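You operate a simulated robot arm through the tools that you are given. There is no shell and no other tool.

You are at the controls of a simulated two-armed robot. One attempt, no reset.

TASK
Wind 10 metres on to the empty spool on the winder.
Fine: zero the count, metres dial at 10, pull dial at 6 N before it starts; let it stop by itself.

Only the result counts: the job must be done as asked and must still hold three seconds after the hand-in. Knocking over, shifting, dropping, spilling or breaking anything else fails it.

THE ROBOT
Two 7-joint arms with fingered hands on one trunk that stands fixed in place. Base frame: the origin is at the foot of the trunk, x ahead of it, y to its left, z up; the work surface is at about z = 780. Units: mm, rad, N and s.
The left shoulder is at [20, 208, 1298], the right one opposite. Each reaches about 1152 mm from its shoulder. Payload 5 kg a hand.
Tool frame (each hand has its own): the origin (TCP) lies between the finger pads and is the grasp point; the fingertips stand 48 mm ahead of it; z points along the fingers, y is the line along which they close. The gripper opens to 160 mm; its body begins 56 mm behind the TCP. The gripper is a hand of 4 fingers: y runs from the thumb to the fingers, the wrist lies at [-26, -142, -252] in the tool frame, and closing takes about 1.5 s.
Orientation is that of the tool frame in the base frame, as a unit quaternion [w, x, y, z]. With the fingers straight down and the wrist toward the robot, the tool's x, y and z point along [0, 1, 0], [1, 0, 0] and [0, 0, -1] of the base frame.

THE INTERFACE
- The arms move only by the tool arm_command. It takes "left_plan", "right_plan" or both (then of equal length, played together; a hand with none holds still); each is a list that holds one entry, the list of rows, each a list of 6 numbers: the shift along the tool's x, y, z in units of 100 mm (1.0 is 100 mm), then the turn, a rotation vector about the tool's x, y, z in units of 90 degrees (1.0 is 90 degrees). In form: [[[dx, dy, dz, ax, ay, az], ...]]. A call has 1 to 20 rows; each row is the pose to reach, as a shift and turn from the pose commanded when the call began, along the tool's axes at that moment. "left_fingers" and "right_fingers" are, for a hand that has rows, the opening, from 0 (shut) to 1 (fully open), set as the call begins (left out, the last holds). A call with a number of a shift or a turn outside -1 to 1 is refused whole. Rows are played at 5 a second. More than 50 mm and 0.15 rad between two rows, or a gripper value outside its range, and nothing of the call is played. Where a pose cannot be reached the arm comes as near as it can. A force on the tool above 40 N (or 10 N above the force at the start of the call, whichever is more), or a blocked arm, ends the call early, and 0.2 s more pass. The fingers move at their own pace (about 108 mm/s each) and stop on an object; they squeeze with about 34 N. The grip force told is the motor's: it shows also when the fingers shut on nothing. Time passes only in rows, and 0.2 s behind the last, so rows that repeat a pose let the fingers close. The reply holds the time, the measured pose of the TCP, the force on the tool along the base axes, the opening and the grip force, in the units named above and with some noise, with the torque about the TCP (base axes, N m) and any sound that the robot's microphone picked up.
- Cameras (640 x 400 px; columns grow to the right, rows downward): "scene" is now at [96.6, -4.3, 1482.2]; the picture's right is [-0.04, -1.00, 0.00], its down [-0.62, 0.03, -0.78] and it looks along [0.78, -0.03, -0.62] (base axes); focal length 253 px, centre (320, 200). "left" rides on the left gripper at [-87, -132, -189] in its tool frame; the picture's right is [-0.83, -0.26, 0.49], its down [0.51, -0.71, 0.49] and it looks along [0.22, 0.66, 0.72] (tool axes); focal length 238 px, centre (320, 200). "right" rides on the right gripper at [87, -133, -189] in its tool frame; the picture's right is [-0.83, 0.26, -0.49], its down [-0.51, -0.71, 0.49] and it looks along [-0.22, 0.66, 0.72] (tool axes); focal length 238 px, centre (320, 200).
- capture(camera): a new picture of that camera. The clock stands still meanwhile.
- lift_body(by): moves the trunk up (or, below 0, down) by that many mm; the arms and the scene camera ride with it, the base frame stays. It gives what a move gives, with no picture.
- set_fingers(index, middle, ring, thumb_bend, thumb_turn, hand): sets how far each is bent, from 0 (flat) to 1 (curled in); at 0.3 the hand is open as for a grip, at 0.7 the pads meet at the TCP. One left out holds its place. A second passes; each finger stops where it meets its share of the squeeze, and holds until it gets a number again. A gripper value or a shape takes the hand back. It gives what a move gives, with no picture; readings hold the bend of each and the force on the fingers (four entries, about 0 where the hand has none), thumb and palm. thumb_turn goes from beside the hand (0) to across from the fingers (1), as for a grip.
- preshape(shape, hand): the hand has 4 fingers and takes this shape, open, in about a second: jaw (thumb against the fingers, like two jaws); tri (thumb and two fingers); tip (a fingertip pinch); poke (one finger out to press); point (the index stretched); flat (the hand flat); cup (the hand cupped); fist (a fist). The gripper value then closes the fingers along that shape, each until it touches; the sizes above hold for jaw. It gives what a move gives, with no picture.
- head_to(pan, tilt): turns the head with the scene camera to pan (to the left, within 1.501 rad either way) and tilt (down, from -0.506 to 1.204), counted from straight ahead of the robot. It gives what a move gives.
- point_at(camera, pixels): there is no depth. For up to 12 entries [column, row, z] of the newest picture of that camera ("zoom" is the newest enlarged one), the place [x, y] in the base frame at which the ray of that pixel passes the height z, good to about 2 mm. The clock stands still meanwhile.
- inspect(camera, box): a new picture of the part [left, top, right, bottom] of that camera's present view, enlarged. The clock stands still meanwhile.
- hand_in(): hands the job in; it is judged then, once.

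Unless the task says otherwise, let go and move clear before handing in.

The tools are called by a JSON object that holds its "method" and its "body". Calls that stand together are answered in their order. arm_command: Moves the arms, as the interface text tells. Its arguments: {"type":"object","properties":{"left_plan":{"type":"array","items":{"type":"array","items":{"type":"array","items":{"type":"number"}}}},"left_fingers":{"type":"number"},"right_plan":{"type":"array","items":{"type":"array","items":{"type":"array","items":{"type":"number"}}}},"right_fingers":{"type":"number"}},"required":[]} The other tools are called the same way: lift_body (by) moves the trunk up or down; preshape (shape, hand) gives the hand a shape; set_fingers (index, middle, ring, thumb_bend, thumb_turn, hand) moves the fingers one by one; head_to (pan, tilt) turns the head that bears the scene camera; capture (camera) takes a picture; point_at (camera, pixels) gives the place at which the rays of pixels pass given heights; inspect (camera, box) takes an enlarged picture of a part of a camera's view; hand_in () hands the job in.

At the start:

```text
time: 0.0
left_ee_pos: [639.7, 375.2, 1193.7]
left_orientation: [0.0, 0.707, 0.707, 0.0]
left_wrist_force: [0.2, 0.0, -0.4]
left_torque: [-0.02, 0.02, 0.01]
left_gripper_width: 159.6
left_grasp_force: 0.0
left_shape: jaw
left_bend: [0.3, 0.3, 0.3, 0.3, 0.98]
left_finger forces: [0.1, 0.1, 0.1, 0.0, 0.1, 0.0]
right_ee_pos: [637.8, -177.7, 1125.2]
right_orientation: [-0.001, 0.707, 0.707, 0.0]
right_wrist_force: [-0.4, -0.4, 0.1]
right_torque: [0.02, -0.01, 0.0]
right_gripper_width: 159.7
right_grasp_force: 0.0
right_shape: jaw
right_bend: [0.3, 0.3, 0.3, 0.3, 0.98]
right_finger forces: [0.0, 0.1, 0.0, 0.0, 0.1, 0.1]
trunk travel left (down, up): [-300.0, 390.0]
head pan, tilt (commanded): [-0.042, 0.672]
```

scene: 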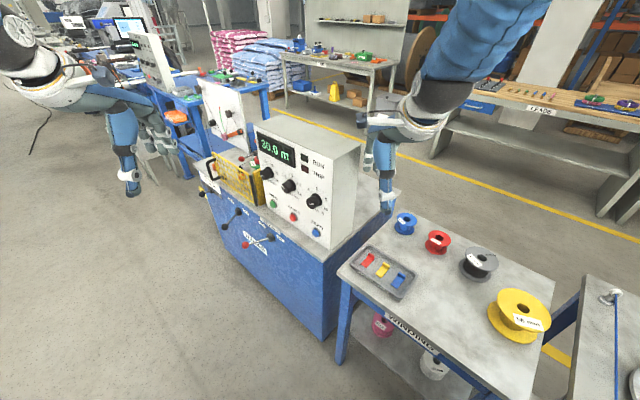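
right: 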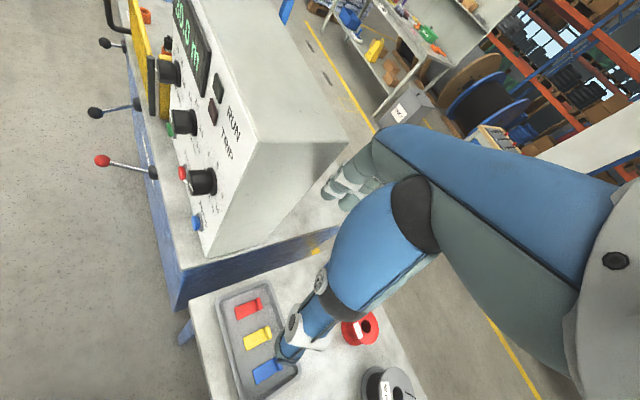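
left: 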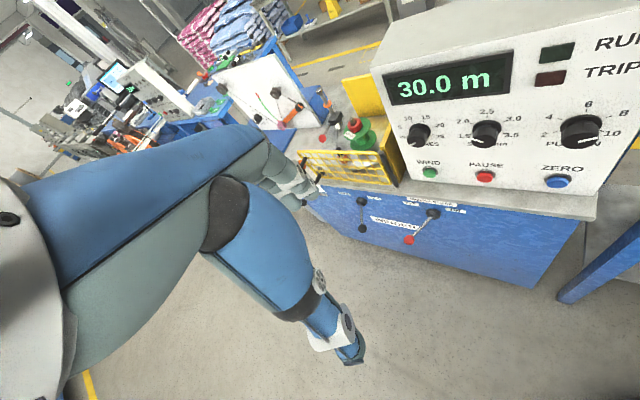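

The scene shows a winder with a display reading 30.0 m around (275,150), three dials, three buttons, a yellow guard at about (235,175), and levers on the blue front. I'll enlarge parts of the pictures to read the labels.

{"method": "inspect", "body": {"camera": "scene", "box": [180, 110, 370, 260]}}

{"method": "inspect", "body": {"camera": "left", "box": [370, 20, 640, 200]}}

{"method": "inspect", "body": {"camera": "left", "box": [290, 90, 480, 250]}}

```text
2.67 times, centred on (275, 185) of scene
```

zoom: 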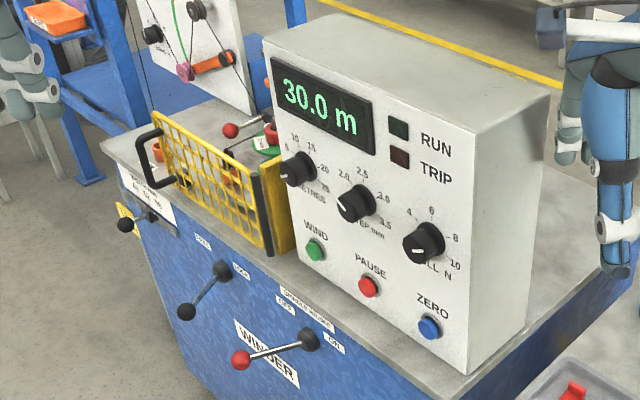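

```text
2.22 times, centred on (505, 110) of left
```

zoom: 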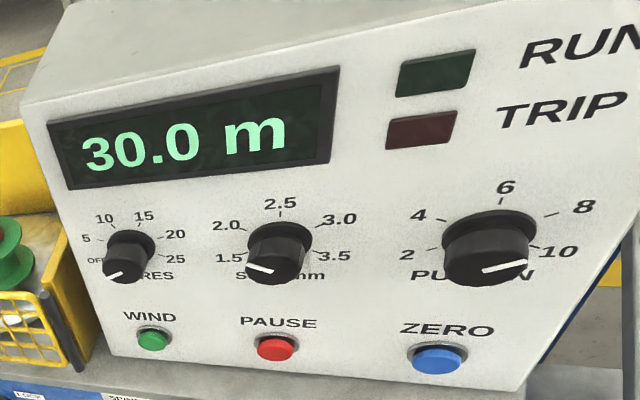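

```text
2.50 times, centred on (385, 170) of left
```

zoom: 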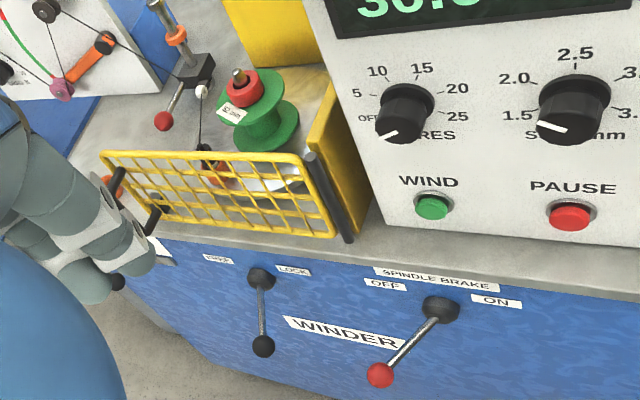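

The dials read: metres at OFF, step at about 1.5, pull at about 10, with the display at 30.0 m. The winder also has a guard, a lock lever, a spindle-brake lever and a traverse part, so I'll turn the head for a better look at the left side of it.

{"method": "head_to", "body": {"pan": 0.25, "tilt": 0.75}}

{"method": "capture", "body": {"camera": "scene"}}

```text
time: 0.8
left_ee_pos: [638.4, 375.6, 1194.8]
left_orientation: [0.001, 0.707, 0.707, 0.0]
left_wrist_force: [0.3, 0.5, 0.0]
left_torque: [0.0, 0.04, -0.02]
left_gripper_width: 159.5
left_grasp_force: 0.1
left_shape: jaw
left_bend: [0.3, 0.3, 0.3, 0.3, 0.98]
left_finger forces: [0.1, 0.1, 0.0, 0.0, 0.0, 0.1]
right_ee_pos: [638.1, -178.9, 1126.4]
right_orientation: [0.0, 0.708, 0.706, 0.0]
right_wrist_force: [-0.2, -0.3, 0.0]
right_torque: [-0.02, 0.03, 0.02]
right_gripper_width: 159.9
right_grasp_force: 0.1
right_shape: jaw
right_bend: [0.3, 0.3, 0.3, 0.3, 0.98]
right_finger forces: [0.1, 0.0, 0.1, 0.0, 0.0, 0.1]
trunk travel left (down, up): [-300.0, 390.0]
head pan, tilt (commanded): [0.25, 0.75]
```

```text
taken
```

scene: 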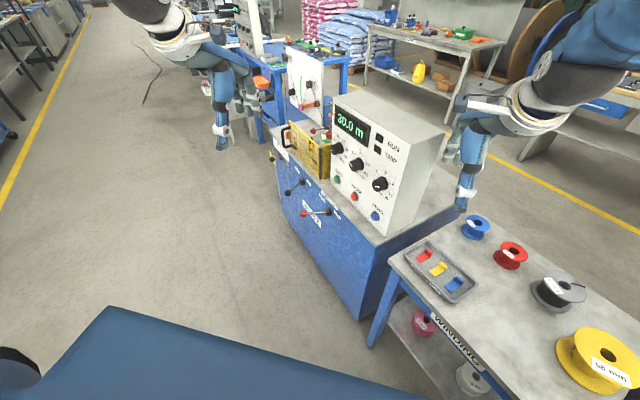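

The winder sits around (330,170) in the scene picture, turned a bit. I'll enlarge it, and locate some points.

{"method": "inspect", "body": {"camera": "scene", "box": [260, 40, 420, 140]}}

{"method": "inspect", "body": {"camera": "scene", "box": [260, 110, 420, 240]}}

{"method": "point_at", "body": {"camera": "scene", "pixels": [[390, 235, 780], [335, 180, 780], [275, 135, 780], [430, 245, 780], [400, 255, 780], [475, 300, 780], [615, 365, 780], [515, 260, 780], [475, 230, 780], [378, 183, 900]]}}

```text
4.00 times, centred on (340, 90) of scene
```

zoom: 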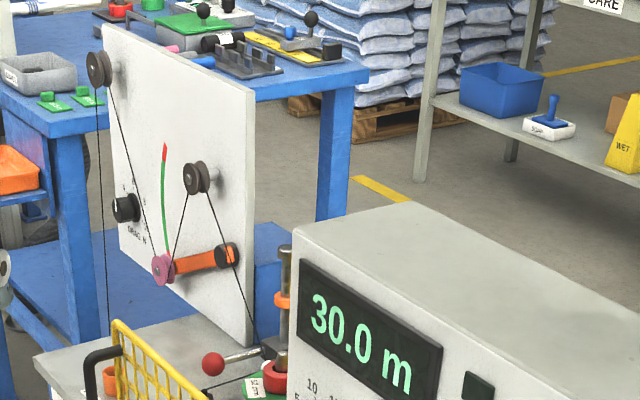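

```text
3.08 times, centred on (340, 175) of scene
```

zoom: 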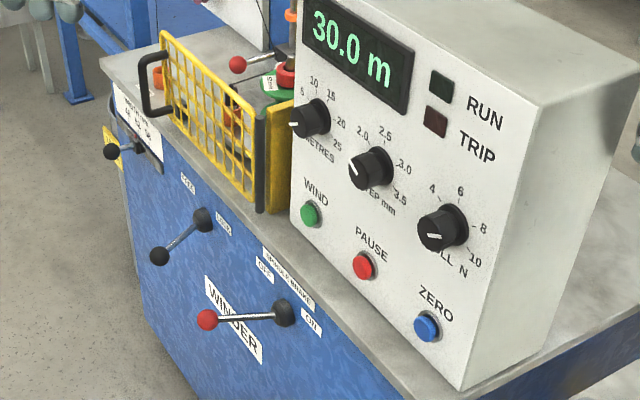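

```text
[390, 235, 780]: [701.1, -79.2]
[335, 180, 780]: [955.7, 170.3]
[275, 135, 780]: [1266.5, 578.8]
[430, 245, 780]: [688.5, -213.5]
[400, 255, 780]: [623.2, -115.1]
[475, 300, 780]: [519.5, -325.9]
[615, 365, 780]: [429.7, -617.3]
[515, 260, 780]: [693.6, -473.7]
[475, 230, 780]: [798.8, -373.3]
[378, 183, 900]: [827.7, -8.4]
```

I need depth, so I'll cross the rays of the scene and left cameras on the panel corner, the buttons and knobs at several heights.

{"method": "capture", "body": {"camera": "left"}}

{"method": "point_at", "body": {"camera": "scene", "pixels": [[387, 236, 780], [387, 236, 880], [375, 216, 900], [354, 196, 900], [336, 180, 900], [375, 216, 850], [354, 196, 850], [336, 180, 850], [380, 184, 950], [357, 165, 950], [338, 149, 950], [438, 133, 1100]]}}

{"method": "point_at", "body": {"camera": "left", "pixels": [[595, 196, 780], [595, 196, 880], [559, 181, 900], [485, 176, 900], [429, 172, 900], [559, 181, 850], [485, 176, 850], [429, 172, 850]]}}

```text
taken
```

left: 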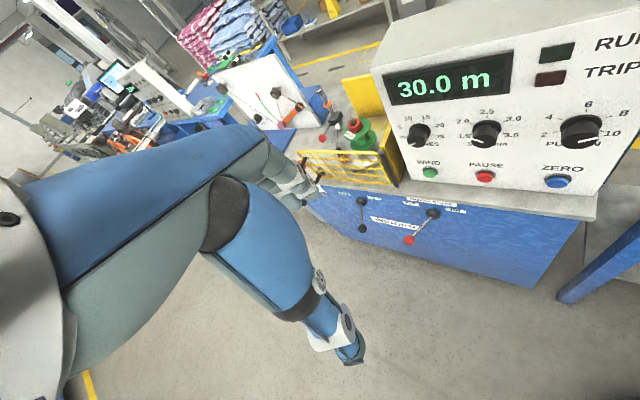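

```text
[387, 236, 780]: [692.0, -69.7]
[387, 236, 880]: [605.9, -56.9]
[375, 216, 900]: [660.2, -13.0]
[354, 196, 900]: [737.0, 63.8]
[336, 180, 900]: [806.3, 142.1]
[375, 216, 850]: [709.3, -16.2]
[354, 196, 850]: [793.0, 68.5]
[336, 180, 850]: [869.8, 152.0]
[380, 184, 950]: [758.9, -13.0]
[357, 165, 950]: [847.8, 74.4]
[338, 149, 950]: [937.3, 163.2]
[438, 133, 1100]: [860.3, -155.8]
```

```text
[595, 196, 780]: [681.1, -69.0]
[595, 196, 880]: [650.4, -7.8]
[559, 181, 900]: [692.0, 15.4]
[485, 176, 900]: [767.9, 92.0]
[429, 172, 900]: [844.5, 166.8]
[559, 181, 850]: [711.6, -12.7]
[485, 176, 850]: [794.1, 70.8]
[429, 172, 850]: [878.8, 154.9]
```

Crossing the rays puts the counter at z≈780 and the buttons at z≈850: ZERO near (711,-14), PAUSE near (794,70), WIND near (877,154). The panel runs along (0.707,0.707) and faces (-0.707,0.707). Next I move the left hand forward and down so its camera sees the guard, spool and levers more closely.

{"method": "arm_command", "body": {"left_plan": [[[0, 0.3, 0.2, 0, 0, 0], [0, 0.6, 0.4, 0, 0, 0], [0, 0.9, 0.6, 0, 0, 0], [0, 1.0, 0.8, 0, 0, 0], [0, 1.0, 0.8, 0, 0, 0]]]}}

{"method": "capture", "body": {"camera": "left"}}

{"method": "inspect", "body": {"camera": "left", "box": [240, 60, 440, 260]}}

{"method": "inspect", "body": {"camera": "left", "box": [420, 40, 640, 200]}}

```text
time: 2.0
left_ee_pos: [737.2, 375.0, 1117.0]
left_orientation: [0.0, 0.707, 0.707, 0.0]
left_wrist_force: [-0.4, -0.3, 0.2]
left_torque: [0.0, -0.03, 0.03]
left_gripper_width: 159.9
left_grasp_force: 0.1
left_shape: jaw
left_bend: [0.3, 0.3, 0.3, 0.3, 0.98]
left_finger forces: [0.1, 0.1, 0.0, 0.0, 0.0, 0.0]
right_ee_pos: [636.0, -177.2, 1125.8]
right_orientation: [0.0, 0.707, 0.707, 0.0]
right_wrist_force: [-0.6, 0.2, 0.5]
right_torque: [0.01, -0.01, 0.02]
right_gripper_width: 159.8
right_grasp_force: 0.1
right_shape: jaw
right_bend: [0.3, 0.3, 0.3, 0.3, 0.98]
right_finger forces: [0.0, 0.1, 0.1, 0.0, 0.1, 0.0]
trunk travel left (down, up): [-300.0, 390.0]
head pan, tilt (commanded): [0.25, 0.75]
```

```text
taken
```

left: 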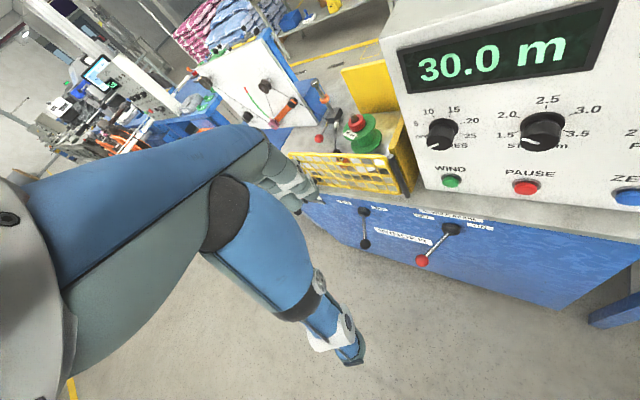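

```text
2.00 times, centred on (340, 160) of left
```

zoom: 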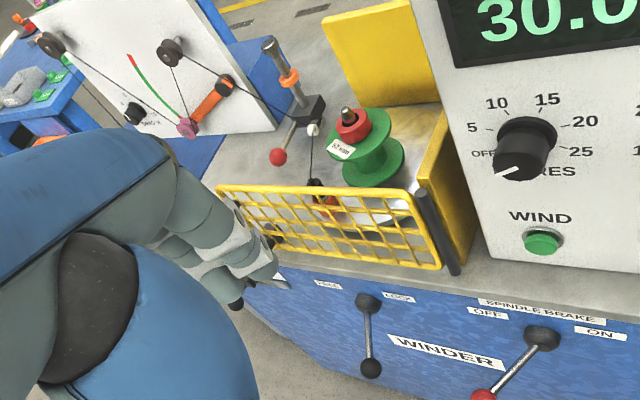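

```text
2.50 times, centred on (530, 120) of left
```

zoom: 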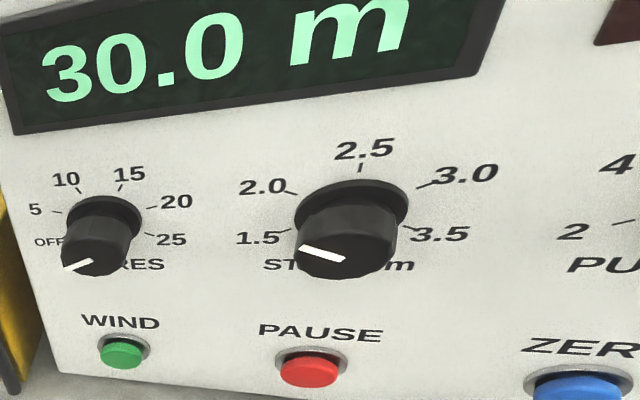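

The left picture shows the green spool on the spindle at about (365,135) behind a yellow mesh gate, with a traverse guide and wire to its left. I'll locate these and get a larger view of them.

{"method": "point_at", "body": {"camera": "left", "pixels": [[352, 117, 950], [352, 117, 900], [352, 117, 850], [436, 142, 970], [538, 130, 970], [364, 211, 700], [367, 243, 700], [451, 228, 700], [422, 260, 700], [400, 195, 780], [290, 155, 780], [398, 155, 900]]}}

{"method": "point_at", "body": {"camera": "scene", "pixels": [[330, 133, 950], [330, 133, 900], [330, 133, 850], [338, 149, 970], [357, 165, 970], [302, 181, 700], [287, 193, 700], [328, 211, 700], [303, 214, 700], [322, 177, 780], [289, 121, 900], [380, 184, 970]]}}

{"method": "inspect", "body": {"camera": "left", "box": [280, 70, 420, 200]}}

```text
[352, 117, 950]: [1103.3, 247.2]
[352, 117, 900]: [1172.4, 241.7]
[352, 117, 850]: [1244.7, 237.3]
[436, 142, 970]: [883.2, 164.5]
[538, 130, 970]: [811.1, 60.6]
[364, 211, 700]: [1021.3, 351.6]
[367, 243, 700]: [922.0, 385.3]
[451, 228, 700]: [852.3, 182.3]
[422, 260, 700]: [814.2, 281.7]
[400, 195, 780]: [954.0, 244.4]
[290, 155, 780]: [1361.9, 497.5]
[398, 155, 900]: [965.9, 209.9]
```

```text
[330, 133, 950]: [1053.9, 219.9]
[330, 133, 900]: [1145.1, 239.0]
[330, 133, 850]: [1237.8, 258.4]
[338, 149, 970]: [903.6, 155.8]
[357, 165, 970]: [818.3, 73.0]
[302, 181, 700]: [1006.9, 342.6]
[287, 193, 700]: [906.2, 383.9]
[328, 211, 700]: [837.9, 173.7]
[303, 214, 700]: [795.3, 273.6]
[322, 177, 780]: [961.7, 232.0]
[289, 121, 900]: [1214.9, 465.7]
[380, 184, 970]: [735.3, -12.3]
```

```text
3.08 times, centred on (350, 135) of left
```

zoom: 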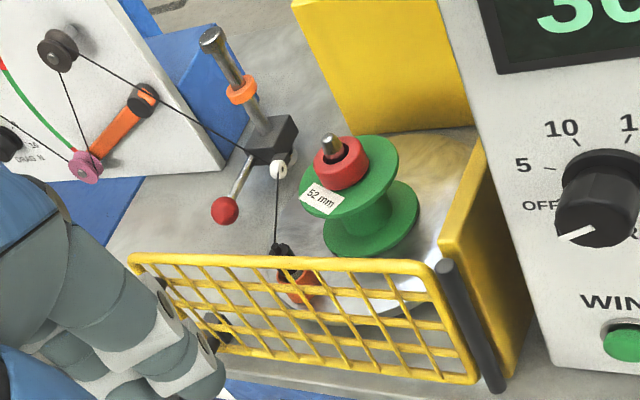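

The spool's nut is near (1170,242,890), the gate hinge near (958,238,780), and the wire drops from the white eyelet at (278,168 of zoom) to a dark clip beside the spool. I'll bring the left camera nearer to see whether the wire is tied on and what the gate and third lever look like.

{"method": "arm_command", "body": {"left_plan": [[[0, 0.45, 0, 0, 0, 0], [0, 0.9, 0, 0, 0, 0], [0.1, 1.0, 0, 0, 0, 0]]]}}

{"method": "arm_command", "body": {"left_plan": [[[0, 0.45, 0, 0, 0, 0], [0.0, 0.9, 0, 0, 0, 0], [0.2, 1.0, 0, 0, 0, 0], [0.2, 1.0, 0, 0, 0, 0]]]}}

{"method": "capture", "body": {"camera": "left"}}

{"method": "inspect", "body": {"camera": "left", "box": [280, 100, 480, 250]}}

```text
time: 2.8
left_ee_pos: [838.9, 385.9, 1114.5]
left_orientation: [-0.001, 0.707, 0.707, -0.001]
left_wrist_force: [-0.5, 0.1, 0.7]
left_torque: [-0.07, -0.02, -0.02]
left_gripper_width: 159.8
left_grasp_force: 0.2
left_shape: jaw
left_bend: [0.3, 0.3, 0.3, 0.3, 0.98]
left_finger forces: [0.0, 0.1, 0.0, 0.0, 0.1, 0.0]
right_ee_pos: [636.5, -176.6, 1126.2]
right_orientation: [0.0, 0.707, 0.707, 0.0]
right_wrist_force: [-0.8, 1.0, 0.5]
right_torque: [-0.05, -0.05, 0.01]
right_gripper_width: 159.6
right_grasp_force: 0.0
right_shape: jaw
right_bend: [0.3, 0.3, 0.3, 0.3, 0.98]
right_finger forces: [0.0, 0.0, 0.0, 0.0, 0.0, 0.0]
trunk travel left (down, up): [-300.0, 390.0]
head pan, tilt (commanded): [0.25, 0.75]
```

```text
time: 3.8
left_ee_pos: [940.9, 403.4, 1114.3]
left_orientation: [0.0, 0.707, 0.707, 0.001]
left_wrist_force: [-0.3, -1.3, -0.4]
left_torque: [0.08, 0.03, -0.01]
left_gripper_width: 159.7
left_grasp_force: 0.0
left_shape: jaw
left_bend: [0.3, 0.3, 0.3, 0.3, 0.98]
left_finger forces: [0.1, 0.0, 0.0, 0.1, 0.1, 0.1]
right_ee_pos: [637.9, -180.6, 1126.3]
right_orientation: [0.0, 0.707, 0.707, 0.0]
right_wrist_force: [0.1, -1.1, -1.1]
right_torque: [0.03, 0.03, 0.04]
right_gripper_width: 159.8
right_grasp_force: 0.1
right_shape: jaw
right_bend: [0.3, 0.3, 0.3, 0.3, 0.98]
right_finger forces: [0.0, 0.0, 0.1, 0.0, 0.1, 0.0]
trunk travel left (down, up): [-300.0, 390.0]
head pan, tilt (commanded): [0.25, 0.75]
```

```text
taken
```

left: 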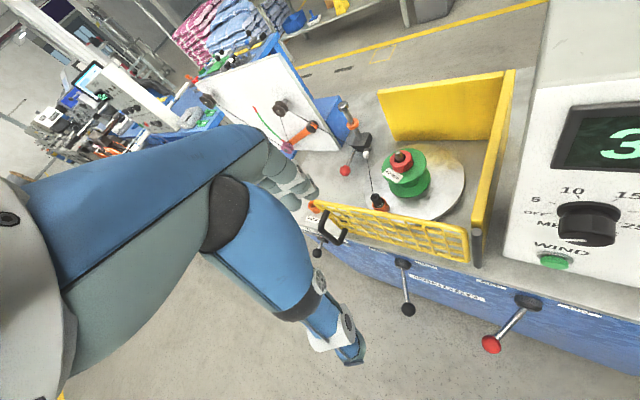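

```text
2.67 times, centred on (380, 175) of left
```

zoom: 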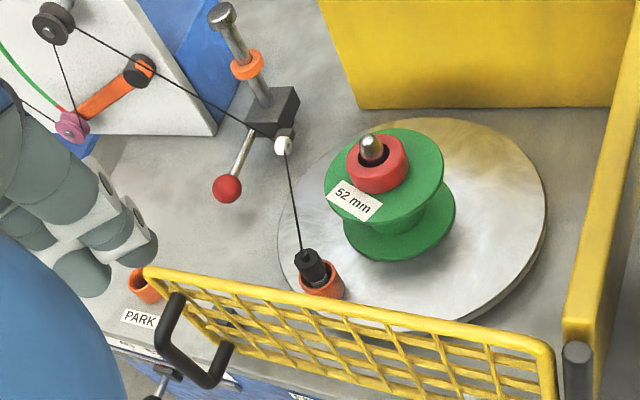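

The closer view shows the green spool (label 52 mm) with a red collar on a round plate. The wire end has a black plug sitting in an orange cup, and there is another cup marked PARK by the gate handle. I'll enlarge those details.

{"method": "inspect", "body": {"camera": "left", "box": [360, 140, 440, 220]}}

{"method": "inspect", "body": {"camera": "left", "box": [300, 180, 400, 260]}}

{"method": "inspect", "body": {"camera": "left", "box": [380, 240, 620, 370]}}

{"method": "inspect", "body": {"camera": "left", "box": [190, 60, 390, 190]}}

```text
5.00 times, centred on (400, 180) of left
```

zoom: 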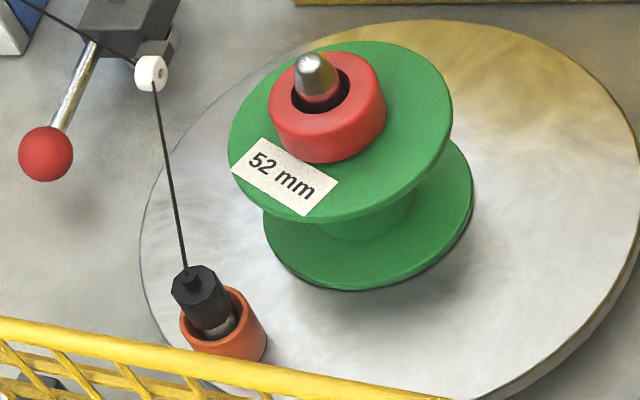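

```text
5.00 times, centred on (350, 220) of left
```

zoom: 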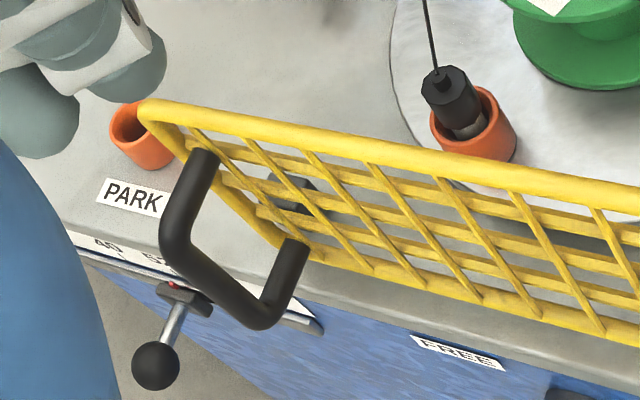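

```text
2.67 times, centred on (500, 305) of left
```

zoom: 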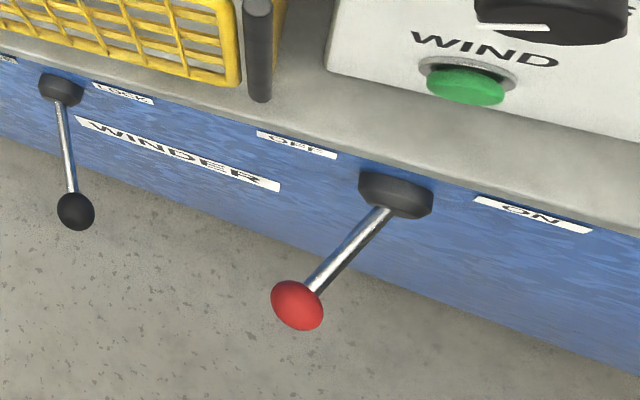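

```text
3.08 times, centred on (290, 125) of left
```

zoom: 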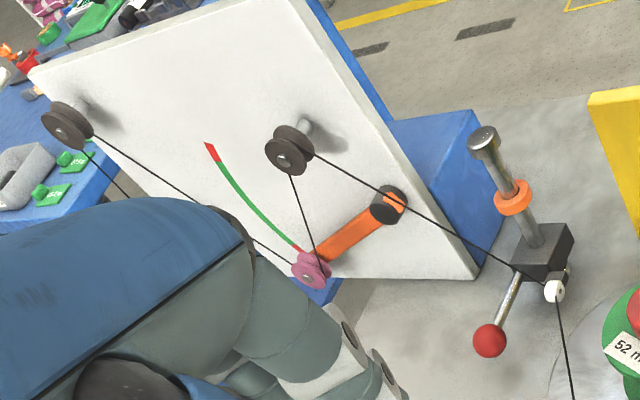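

The plug sits in a cup near the plate's rim, and the third lever at the far left slides along a scale that seems to read "40 52 …". From the rays, the brake lever leans to OFF and the other lever leans to LOCK. I'll bring the left hand back and turn it to face the panel, fingers along (0.71,-0.71,0), for a front view.

{"method": "arm_command", "body": {"left_plan": [[[0, -0.2, 0, 0, 0, -0.08], [0, -0.4, 0, 0, 0, -0.16], [0, -0.6, 0, 0, 0, -0.24], [0, -0.8, 0, 0, 0, -0.32], [0, -0.9, 0, 0, 0, -0.41], [0, -1.0, 0, 0, 0, -0.5], [0, -1.0, 0, 0, 0, -0.5]]]}}

{"method": "arm_command", "body": {"left_plan": [[[0.07, -0.07, 0.08, 0, -0.08, 0], [0.14, -0.14, 0.16, 0, -0.16, 0], [0.21, -0.21, 0.24, 0, -0.24, 0], [0.28, -0.28, 0.32, 0, -0.32, 0], [0.35, -0.35, 0.4, 0, -0.4, 0], [0.42, -0.42, 0.48, 0, -0.48, 0], [0.49, -0.49, 0.56, 0, -0.56, 0], [0.56, -0.56, 0.64, 0, -0.64, 0], [0.63, -0.63, 0.72, 0, -0.72, 0], [0.7, -0.7, 0.8, 0, -0.8, 0], [0.77, -0.77, 0.88, 0, -0.88, 0], [0.82, -0.82, 0.94, 0, -0.95, 0], [0.86, -0.86, 0.94, 0, -1.0, 0], [0.86, -0.86, 0.94, 0, -1.0, 0]]]}}

{"method": "capture", "body": {"camera": "left"}}

{"method": "capture", "body": {"camera": "scene"}}

```text
time: 5.4
left_ee_pos: [836.9, 406.5, 1114.1]
left_orientation: [0.0, 0.381, 0.924, -0.002]
left_wrist_force: [-0.4, 0.8, 0.4]
left_torque: [-0.06, 0.02, 0.02]
left_gripper_width: 160.0
left_grasp_force: 0.1
left_shape: jaw
left_bend: [0.3, 0.3, 0.3, 0.3, 0.98]
left_finger forces: [0.0, 0.0, 0.0, 0.0, 0.0, 0.1]
right_ee_pos: [639.0, -177.4, 1127.0]
right_orientation: [0.0, 0.707, 0.708, 0.0]
right_wrist_force: [0.1, 0.6, 0.3]
right_torque: [-0.06, 0.0, 0.0]
right_gripper_width: 159.5
right_grasp_force: 0.0
right_shape: jaw
right_bend: [0.3, 0.3, 0.3, 0.3, 0.98]
right_finger forces: [0.0, 0.1, 0.0, 0.0, 0.0, 0.0]
trunk travel left (down, up): [-300.0, 390.0]
head pan, tilt (commanded): [0.25, 0.75]
```

```text
time: 8.4
left_ee_pos: [717.2, 404.6, 1020.8]
left_orientation: [0.654, 0.27, 0.653, -0.27]
left_wrist_force: [0.2, 0.1, -0.4]
left_torque: [0.0, 0.02, 0.0]
left_gripper_width: 160.0
left_grasp_force: 0.0
left_shape: jaw
left_bend: [0.3, 0.3, 0.3, 0.3, 0.97]
left_finger forces: [0.1, 0.1, 0.0, 0.0, 0.0, 0.0]
right_ee_pos: [638.6, -179.2, 1126.5]
right_orientation: [0.0, 0.707, 0.707, -0.001]
right_wrist_force: [-0.3, -0.2, 0.9]
right_torque: [0.0, 0.0, 0.01]
right_gripper_width: 159.6
right_grasp_force: 0.0
right_shape: jaw
right_bend: [0.3, 0.3, 0.3, 0.3, 0.98]
right_finger forces: [0.0, 0.0, 0.1, 0.0, 0.0, 0.0]
trunk travel left (down, up): [-300.0, 390.0]
head pan, tilt (commanded): [0.25, 0.75]
```

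```text
taken
```

left: 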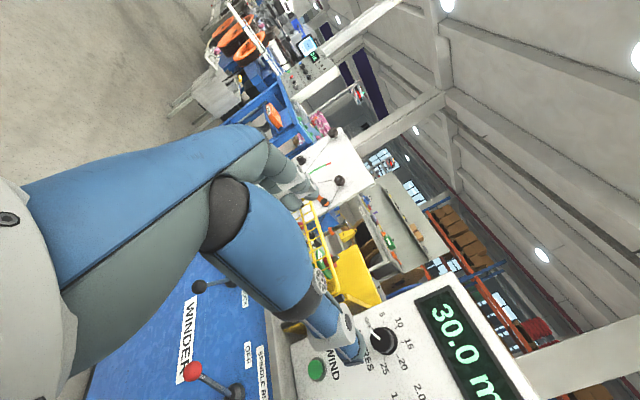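

```text
taken
```

scene: 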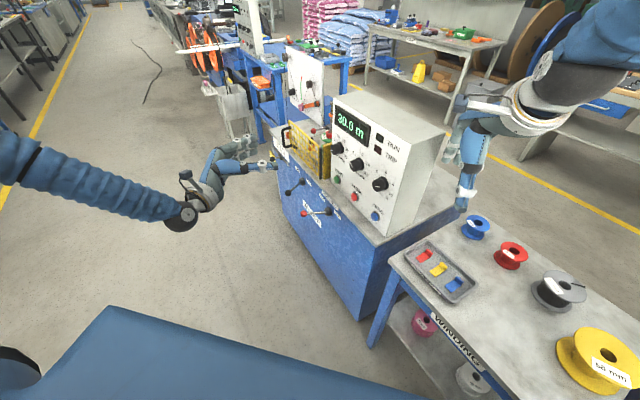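

The hand now faces the panel (picture rolled about 90°); the brake and lock levers show at (195,372) and (200,287). I'll zoom on these and the metres dial before repositioning.

{"method": "inspect", "body": {"camera": "left", "box": [160, 260, 300, 400]}}

{"method": "inspect", "body": {"camera": "left", "box": [280, 260, 500, 400]}}

{"method": "inspect", "body": {"camera": "scene", "box": [265, 120, 345, 220]}}

```text
2.86 times, centred on (230, 330) of left
```

zoom: 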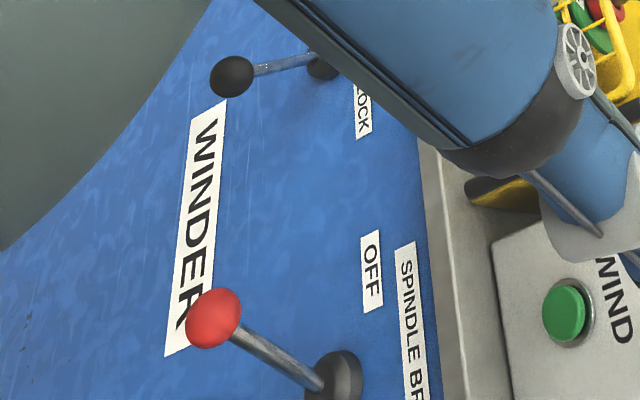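

```text
2.86 times, centred on (390, 330) of left
```

zoom: 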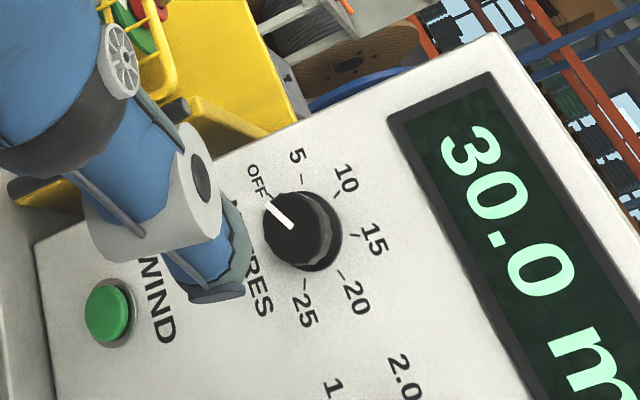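

```text
4.00 times, centred on (305, 170) of scene
```

zoom: 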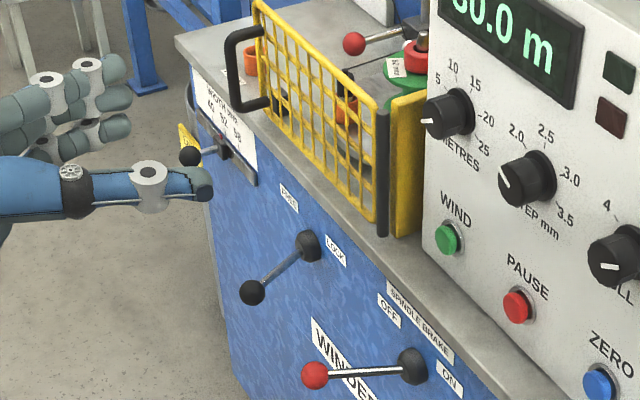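

The metres dial points at OFF; labels run OFF, 5, 10, 15, 20, 25 about 45° apart. The inspect zoom renders crisply, so I'll zoom harder on the width scale, lever labels and pull dial from the scene camera.

{"method": "inspect", "body": {"camera": "scene", "box": [262, 130, 298, 170]}}

{"method": "inspect", "body": {"camera": "scene", "box": [360, 160, 400, 190]}}

{"method": "inspect", "body": {"camera": "scene", "box": [280, 120, 340, 160]}}

{"method": "inspect", "body": {"camera": "scene", "box": [285, 160, 350, 225]}}

```text
10.00 times, centred on (280, 150) of scene
```

zoom: 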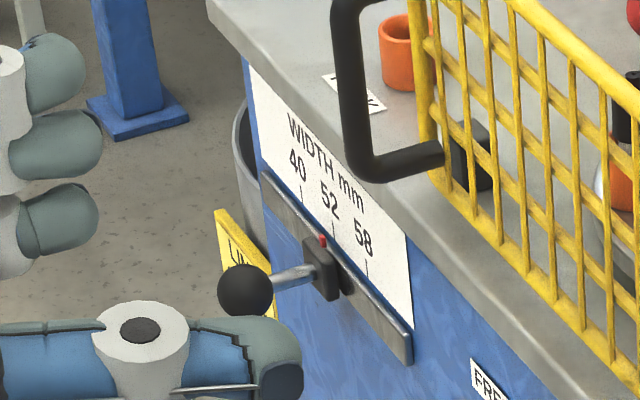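

```text
13.33 times, centred on (380, 175) of scene
```

zoom: 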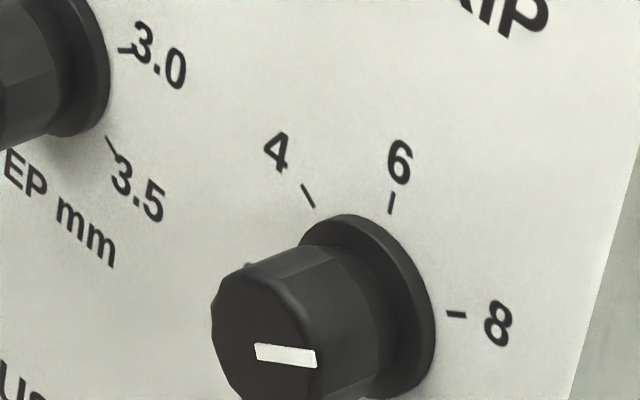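

```text
10.00 times, centred on (310, 140) of scene
```

zoom: 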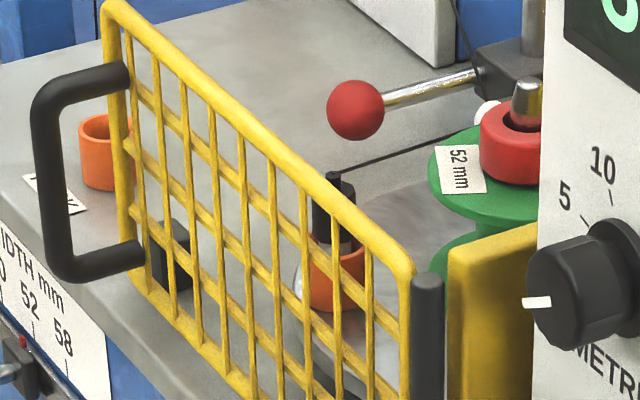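

```text
6.15 times, centred on (318, 192) of scene
```

zoom: 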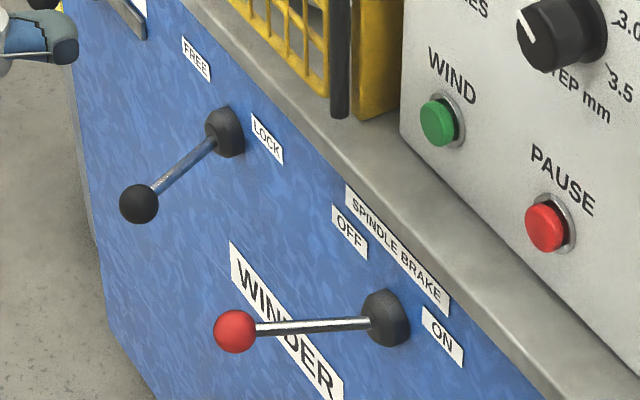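

The zooms show the width pointer at 52 (matching the 52 mm spool), the brake lever leaning to OFF, the other lever leaning to LOCK, and the pull dial mark somewhere past 8. Now I give the left hand the poke shape and look at where the finger ends up.

{"method": "preshape", "body": {"shape": "poke", "hand": "left"}}

{"method": "capture", "body": {"camera": "left"}}

{"method": "inspect", "body": {"camera": "scene", "box": [160, 120, 320, 240]}}

```text
time: 9.3
left_ee_pos: [718.1, 405.3, 1021.4]
left_orientation: [0.654, 0.27, 0.653, -0.27]
left_wrist_force: [-0.1, -1.2, 0.1]
left_torque: [0.02, 0.01, 0.0]
left_gripper_width: 0.0
left_grasp_force: 0.0
left_shape: poke
left_bend: [0.7, 0.7, 0.99, 1.0, 1.0]
left_finger forces: [0.1, 0.1, 0.0, 0.2, 0.1, 0.1]
right_ee_pos: [638.4, -178.5, 1125.6]
right_orientation: [0.0, 0.707, 0.707, 0.0]
right_wrist_force: [-0.3, -0.2, -0.3]
right_torque: [0.03, -0.01, 0.03]
right_gripper_width: 159.7
right_grasp_force: 0.0
right_shape: jaw
right_bend: [0.3, 0.3, 0.3, 0.3, 0.98]
right_finger forces: [0.1, 0.1, 0.0, 0.0, 0.0, 0.0]
trunk travel left (down, up): [-300.0, 390.0]
head pan, tilt (commanded): [0.25, 0.75]
```

```text
taken
```

left: 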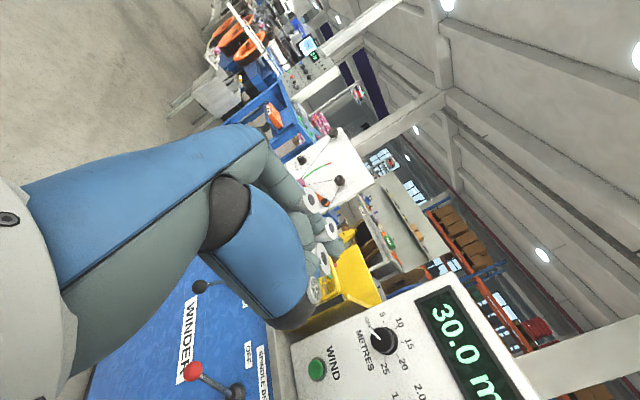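

```text
3.33 times, centred on (240, 180) of scene
```

zoom: 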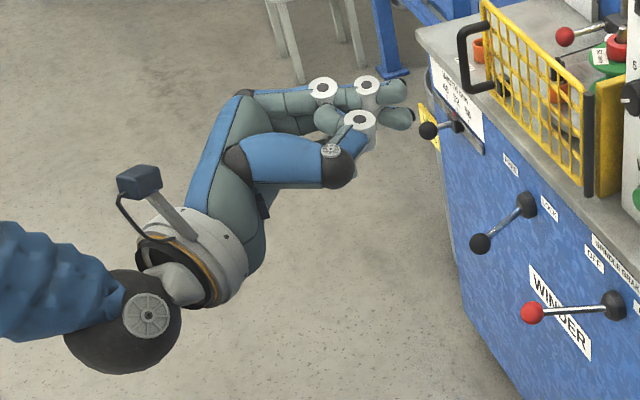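

In poke shape, two fingers at bend 0.7 reach ahead while the ring finger and thumb fold in. I'll zoom on the hand to see exactly which tip leads.

{"method": "inspect", "body": {"camera": "left", "box": [200, 130, 400, 340]}}

{"method": "inspect", "body": {"camera": "scene", "box": [215, 130, 275, 180]}}

```text
1.90 times, centred on (300, 235) of left
```

zoom: 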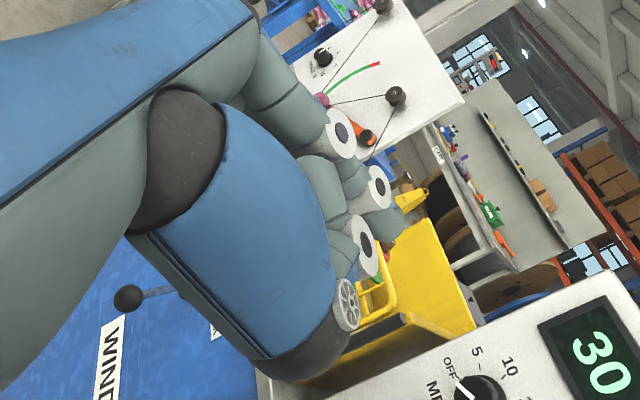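

```text
8.00 times, centred on (245, 155) of scene
```

zoom: 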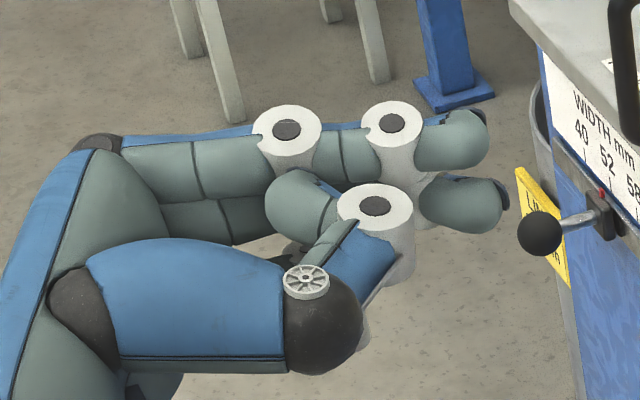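

Two fingertips lead, at about (266,146) and (268,155) in the scene. I'll locate them by their rays relative to the TCP at (718,405,1021).

{"method": "point_at", "body": {"camera": "scene", "pixels": [[265.6, 146, 1060], [265.6, 146, 1040], [265.6, 146, 1020], [265.6, 146, 1000], [268.3, 155.5, 1060], [268.3, 155.5, 1040], [268.3, 155.5, 1020], [268.3, 155.5, 1000], [268.3, 155.5, 980]]}}

```text
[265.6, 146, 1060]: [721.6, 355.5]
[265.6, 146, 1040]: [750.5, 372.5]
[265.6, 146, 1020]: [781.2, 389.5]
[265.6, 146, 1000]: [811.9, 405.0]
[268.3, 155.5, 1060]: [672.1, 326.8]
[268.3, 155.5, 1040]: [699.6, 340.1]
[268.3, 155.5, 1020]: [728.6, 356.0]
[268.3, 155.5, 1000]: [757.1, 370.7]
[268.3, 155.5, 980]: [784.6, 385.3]
```

Relative to the TCP, the two tips are about 45–52 mm ahead and ±20 mm along tool x. For a clean poke I'll fold the middle finger too and keep only the index out.

{"method": "set_fingers", "body": {"hand": "left", "middle": 1.0, "ring": 1.0, "index": 0.65}}

{"method": "inspect", "body": {"camera": "scene", "box": [215, 130, 275, 180]}}

```text
time: 10.3
left_ee_pos: [717.8, 405.8, 1021.7]
left_orientation: [0.653, 0.27, 0.653, -0.271]
left_wrist_force: [0.0, -0.1, -0.2]
left_torque: [-0.01, 0.02, 0.01]
left_gripper_width: 63.4
left_grasp_force: 0.0
left_shape: fingers
left_bend: [0.65, 1.0, 1.0, 1.0, 1.0]
left_finger forces: [0.0, 0.1, 0.0, 0.0, 0.1, 0.0]
right_ee_pos: [637.4, -178.1, 1127.2]
right_orientation: [0.0, 0.707, 0.707, 0.0]
right_wrist_force: [-0.8, 0.0, 0.7]
right_torque: [-0.03, -0.01, -0.05]
right_gripper_width: 159.6
right_grasp_force: 0.0
right_shape: jaw
right_bend: [0.3, 0.3, 0.3, 0.3, 0.98]
right_finger forces: [0.0, 0.1, 0.0, 0.0, 0.0, 0.0]
trunk travel left (down, up): [-300.0, 390.0]
head pan, tilt (commanded): [0.25, 0.75]
```

```text
8.00 times, centred on (245, 155) of scene
```

zoom: 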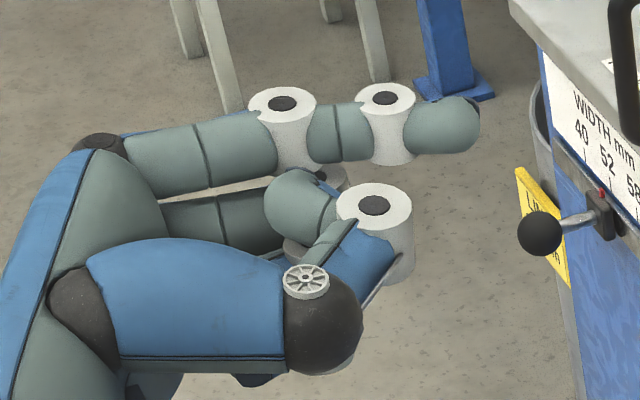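

The index alone now points forward, upper of the pair. I'll find its tip in the left camera too.

{"method": "inspect", "body": {"camera": "left", "box": [270, 170, 390, 290]}}

{"method": "point_at", "body": {"camera": "scene", "pixels": [[265, 146.3, 1060], [265, 146.3, 1050], [265, 146.3, 1040], [265, 146.3, 1030], [265, 146.3, 1020]]}}

```text
3.33 times, centred on (330, 230) of left
```

zoom: 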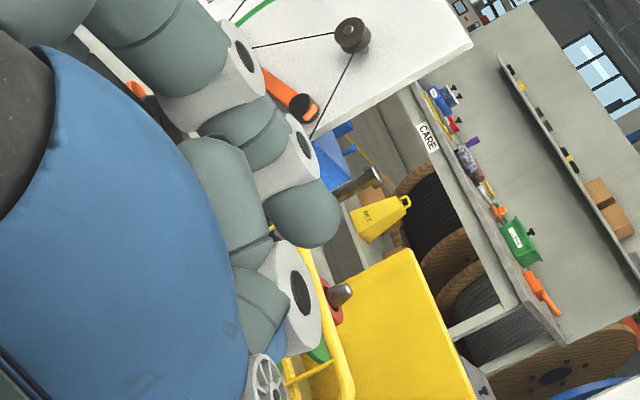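

```text
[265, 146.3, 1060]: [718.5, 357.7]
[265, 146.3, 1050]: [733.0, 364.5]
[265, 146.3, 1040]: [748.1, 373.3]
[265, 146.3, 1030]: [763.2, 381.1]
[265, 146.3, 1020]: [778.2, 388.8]
```

The index tip is at about (-14, 6, 47) in the tool frame. Now I pin down the ZERO, WIND buttons, and the counter edge with an enlarged scene view.

{"method": "inspect", "body": {"camera": "scene", "box": [320, 160, 420, 240]}}

```text
5.00 times, centred on (370, 200) of scene
```

zoom: 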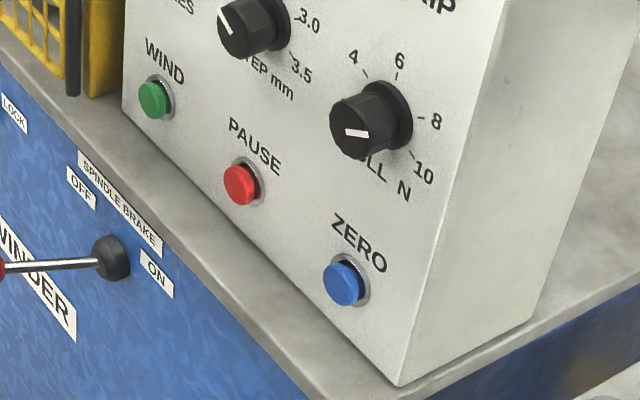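

The pull pointer sits just past 8. I'll compute positions of the ZERO cap, panel foot and counter edge from this zoom.

{"method": "point_at", "body": {"camera": "zoom", "pixels": [[342, 284, 850], [352, 280, 850], [400, 385, 780], [122, 107, 780], [160, 228, 780], [240, 312, 780], [152, 99, 850], [238, 184, 850], [365, 130, 970], [388, 116, 970], [240, 28, 970], [262, 20, 970]]}}

```text
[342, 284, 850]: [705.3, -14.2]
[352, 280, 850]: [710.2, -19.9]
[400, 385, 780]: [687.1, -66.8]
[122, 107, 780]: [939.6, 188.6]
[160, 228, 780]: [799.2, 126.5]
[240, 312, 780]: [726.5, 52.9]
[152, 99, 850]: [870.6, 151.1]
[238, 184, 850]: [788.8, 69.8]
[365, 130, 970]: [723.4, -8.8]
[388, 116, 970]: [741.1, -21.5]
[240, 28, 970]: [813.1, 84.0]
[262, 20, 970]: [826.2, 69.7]
```

The panel face is at 0.707(x−y)≈530 with a 56 mm ledge in front. The ZERO cap centre is at about u=492, f=515, z=844 (u,f being the axes along and into the panel). I'll bring the left index there step by step, pitched 25° down.

{"method": "arm_command", "body": {"left_plan": [[[0.12, -0.25, 0.05, 0, 0.07, 0], [0.25, -0.5, 0.1, 0, 0.14, 0], [0.37, -0.75, 0.15, 0, 0.21, 0], [0.5, -1.0, 0.2, 0, 0.28, 0]]]}}

{"method": "arm_command", "body": {"left_plan": [[[0.08, -0.33, 0.15, 0, 0, 0], [0.16, -0.66, 0.3, 0, 0, 0], [0.235, -1.0, 0.44, 0, 0, 0]]]}}

{"method": "arm_command", "body": {"left_plan": [[[0.04, -0.33, 0.24, 0, 0, 0], [0.07, -0.66, 0.48, 0, 0, 0], [0.11, -1.0, 0.71, 0, 0, 0], [0.11, -1.0, 0.71, 0, 0, 0]]]}}

{"method": "capture", "body": {"camera": "left"}}

{"method": "capture", "body": {"camera": "scene"}}

```text
time: 11.3
left_ee_pos: [659.4, 319.4, 971.1]
left_orientation: [0.494, 0.323, 0.781, -0.204]
left_wrist_force: [-0.6, -0.4, -0.6]
left_torque: [0.05, -0.01, 0.01]
left_gripper_width: 63.3
left_grasp_force: 0.0
left_shape: fingers
left_bend: [0.65, 1.0, 1.0, 1.0, 1.0]
left_finger forces: [0.1, 0.1, 0.0, 0.1, 0.0, 0.0]
right_ee_pos: [638.8, -179.9, 1124.9]
right_orientation: [-0.001, 0.707, 0.707, 0.0]
right_wrist_force: [0.2, -0.5, -0.2]
right_torque: [0.09, -0.01, 0.02]
right_gripper_width: 159.5
right_grasp_force: 0.0
right_shape: jaw
right_bend: [0.3, 0.3, 0.3, 0.3, 0.98]
right_finger forces: [0.0, 0.1, 0.1, 0.0, 0.0, 0.0]
trunk travel left (down, up): [-300.0, 390.0]
head pan, tilt (commanded): [0.25, 0.75]
```

```text
time: 12.1
left_ee_pos: [610.5, 229.4, 930.7]
left_orientation: [0.494, 0.322, 0.781, -0.205]
left_wrist_force: [0.0, -1.2, 1.5]
left_torque: [0.02, 0.08, 0.03]
left_gripper_width: 63.4
left_grasp_force: 0.1
left_shape: fingers
left_bend: [0.65, 1.0, 1.0, 1.0, 1.0]
left_finger forces: [0.0, 0.0, 0.1, 0.0, 0.0, 0.0]
right_ee_pos: [637.9, -177.5, 1124.0]
right_orientation: [0.0, 0.707, 0.707, 0.0]
right_wrist_force: [-0.5, -0.9, 0.2]
right_torque: [0.03, 0.0, 0.04]
right_gripper_width: 159.7
right_grasp_force: 0.0
right_shape: jaw
right_bend: [0.3, 0.3, 0.3, 0.3, 0.98]
right_finger forces: [0.0, 0.0, 0.1, 0.0, 0.0, 0.0]
trunk travel left (down, up): [-300.0, 390.0]
head pan, tilt (commanded): [0.25, 0.75]
```

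```text
time: 13.1
left_ee_pos: [580.4, 115.8, 889.7]
left_orientation: [0.495, 0.321, 0.781, -0.205]
left_wrist_force: [-0.3, 0.9, 0.2]
left_torque: [-0.03, 0.01, -0.02]
left_gripper_width: 63.3
left_grasp_force: 0.1
left_shape: fingers
left_bend: [0.65, 1.0, 1.0, 1.0, 1.0]
left_finger forces: [0.0, 0.0, 0.1, 0.1, 0.0, 0.0]
right_ee_pos: [638.6, -177.4, 1127.0]
right_orientation: [0.001, 0.706, 0.708, -0.001]
right_wrist_force: [-0.2, -0.1, 0.6]
right_torque: [-0.07, -0.01, -0.02]
right_gripper_width: 159.5
right_grasp_force: 0.1
right_shape: jaw
right_bend: [0.3, 0.3, 0.3, 0.3, 0.98]
right_finger forces: [0.0, 0.1, 0.1, 0.1, 0.1, 0.0]
trunk travel left (down, up): [-300.0, 390.0]
head pan, tilt (commanded): [0.25, 0.75]
```

```text
taken
```

left: 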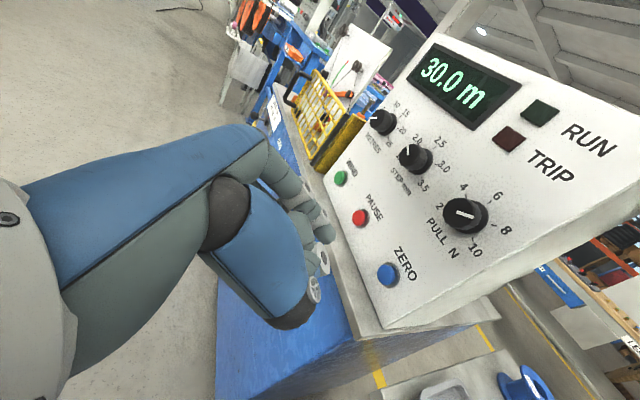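

```text
taken
```

scene: 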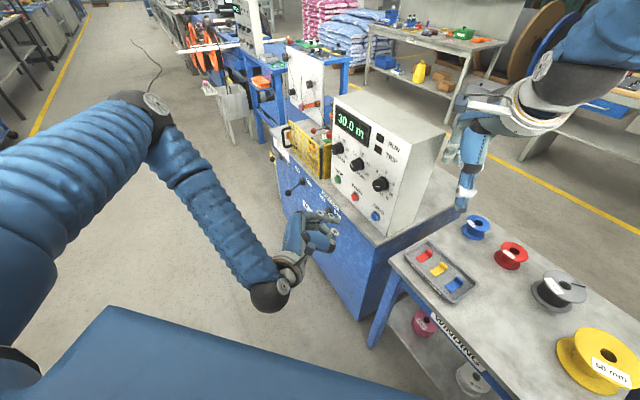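

The left camera now sees the whole panel: ZERO at (388,273), the pull dial at (465,215). I'll zoom on the dials for the pointer angles and get button coordinates.

{"method": "inspect", "body": {"camera": "left", "box": [355, 90, 505, 290]}}

{"method": "inspect", "body": {"camera": "left", "box": [420, 180, 520, 260]}}

{"method": "point_at", "body": {"camera": "left", "pixels": [[388, 273, 840], [388, 273, 845], [388, 273, 850], [360, 217, 840], [360, 217, 845], [360, 217, 850], [341, 178, 840], [341, 178, 845], [341, 178, 850]]}}

```text
2.00 times, centred on (430, 190) of left
```

zoom: 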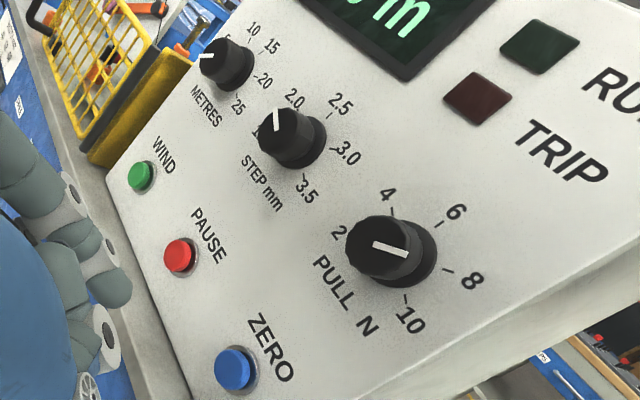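

```text
5.00 times, centred on (470, 220) of left
```

zoom: 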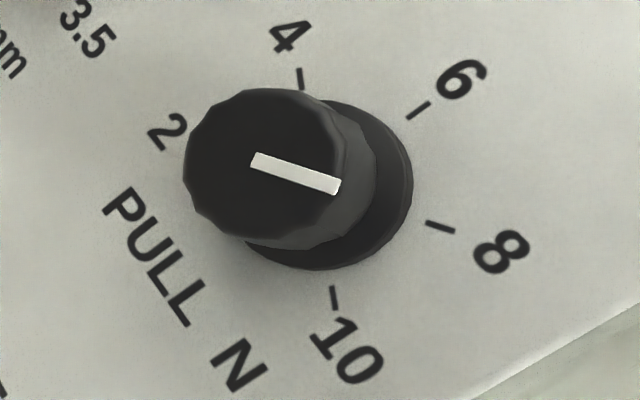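

```text
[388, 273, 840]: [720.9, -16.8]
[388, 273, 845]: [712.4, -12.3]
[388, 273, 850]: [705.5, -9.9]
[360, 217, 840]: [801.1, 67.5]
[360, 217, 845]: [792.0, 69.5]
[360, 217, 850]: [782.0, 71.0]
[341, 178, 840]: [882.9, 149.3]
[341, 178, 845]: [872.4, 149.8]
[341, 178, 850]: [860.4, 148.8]
```

The pull pointer is at 8 exactly and metres at OFF. ZERO's cap is at u≈494, f≈513, z≈844. I'll check the fingertip position now in the scene view before moving in.

{"method": "inspect", "body": {"camera": "scene", "box": [290, 190, 400, 260]}}

{"method": "inspect", "body": {"camera": "left", "box": [270, 180, 420, 310]}}

```text
5.71 times, centred on (345, 225) of scene
```

zoom: 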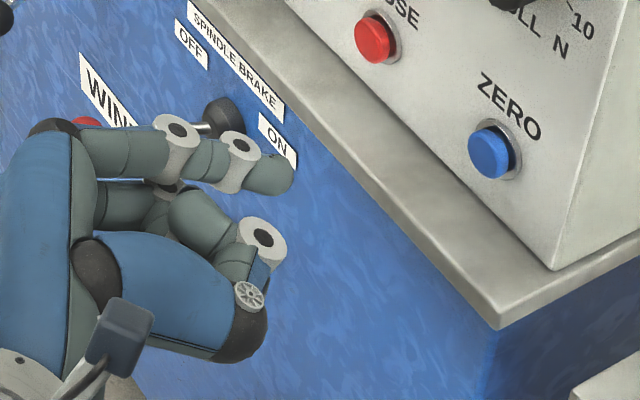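

```text
3.08 times, centred on (345, 245) of left
```

zoom: 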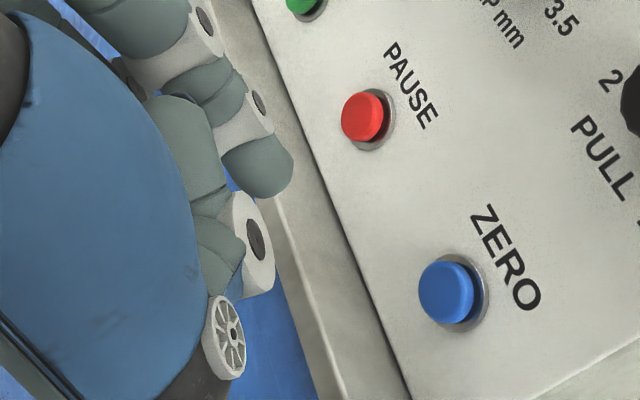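

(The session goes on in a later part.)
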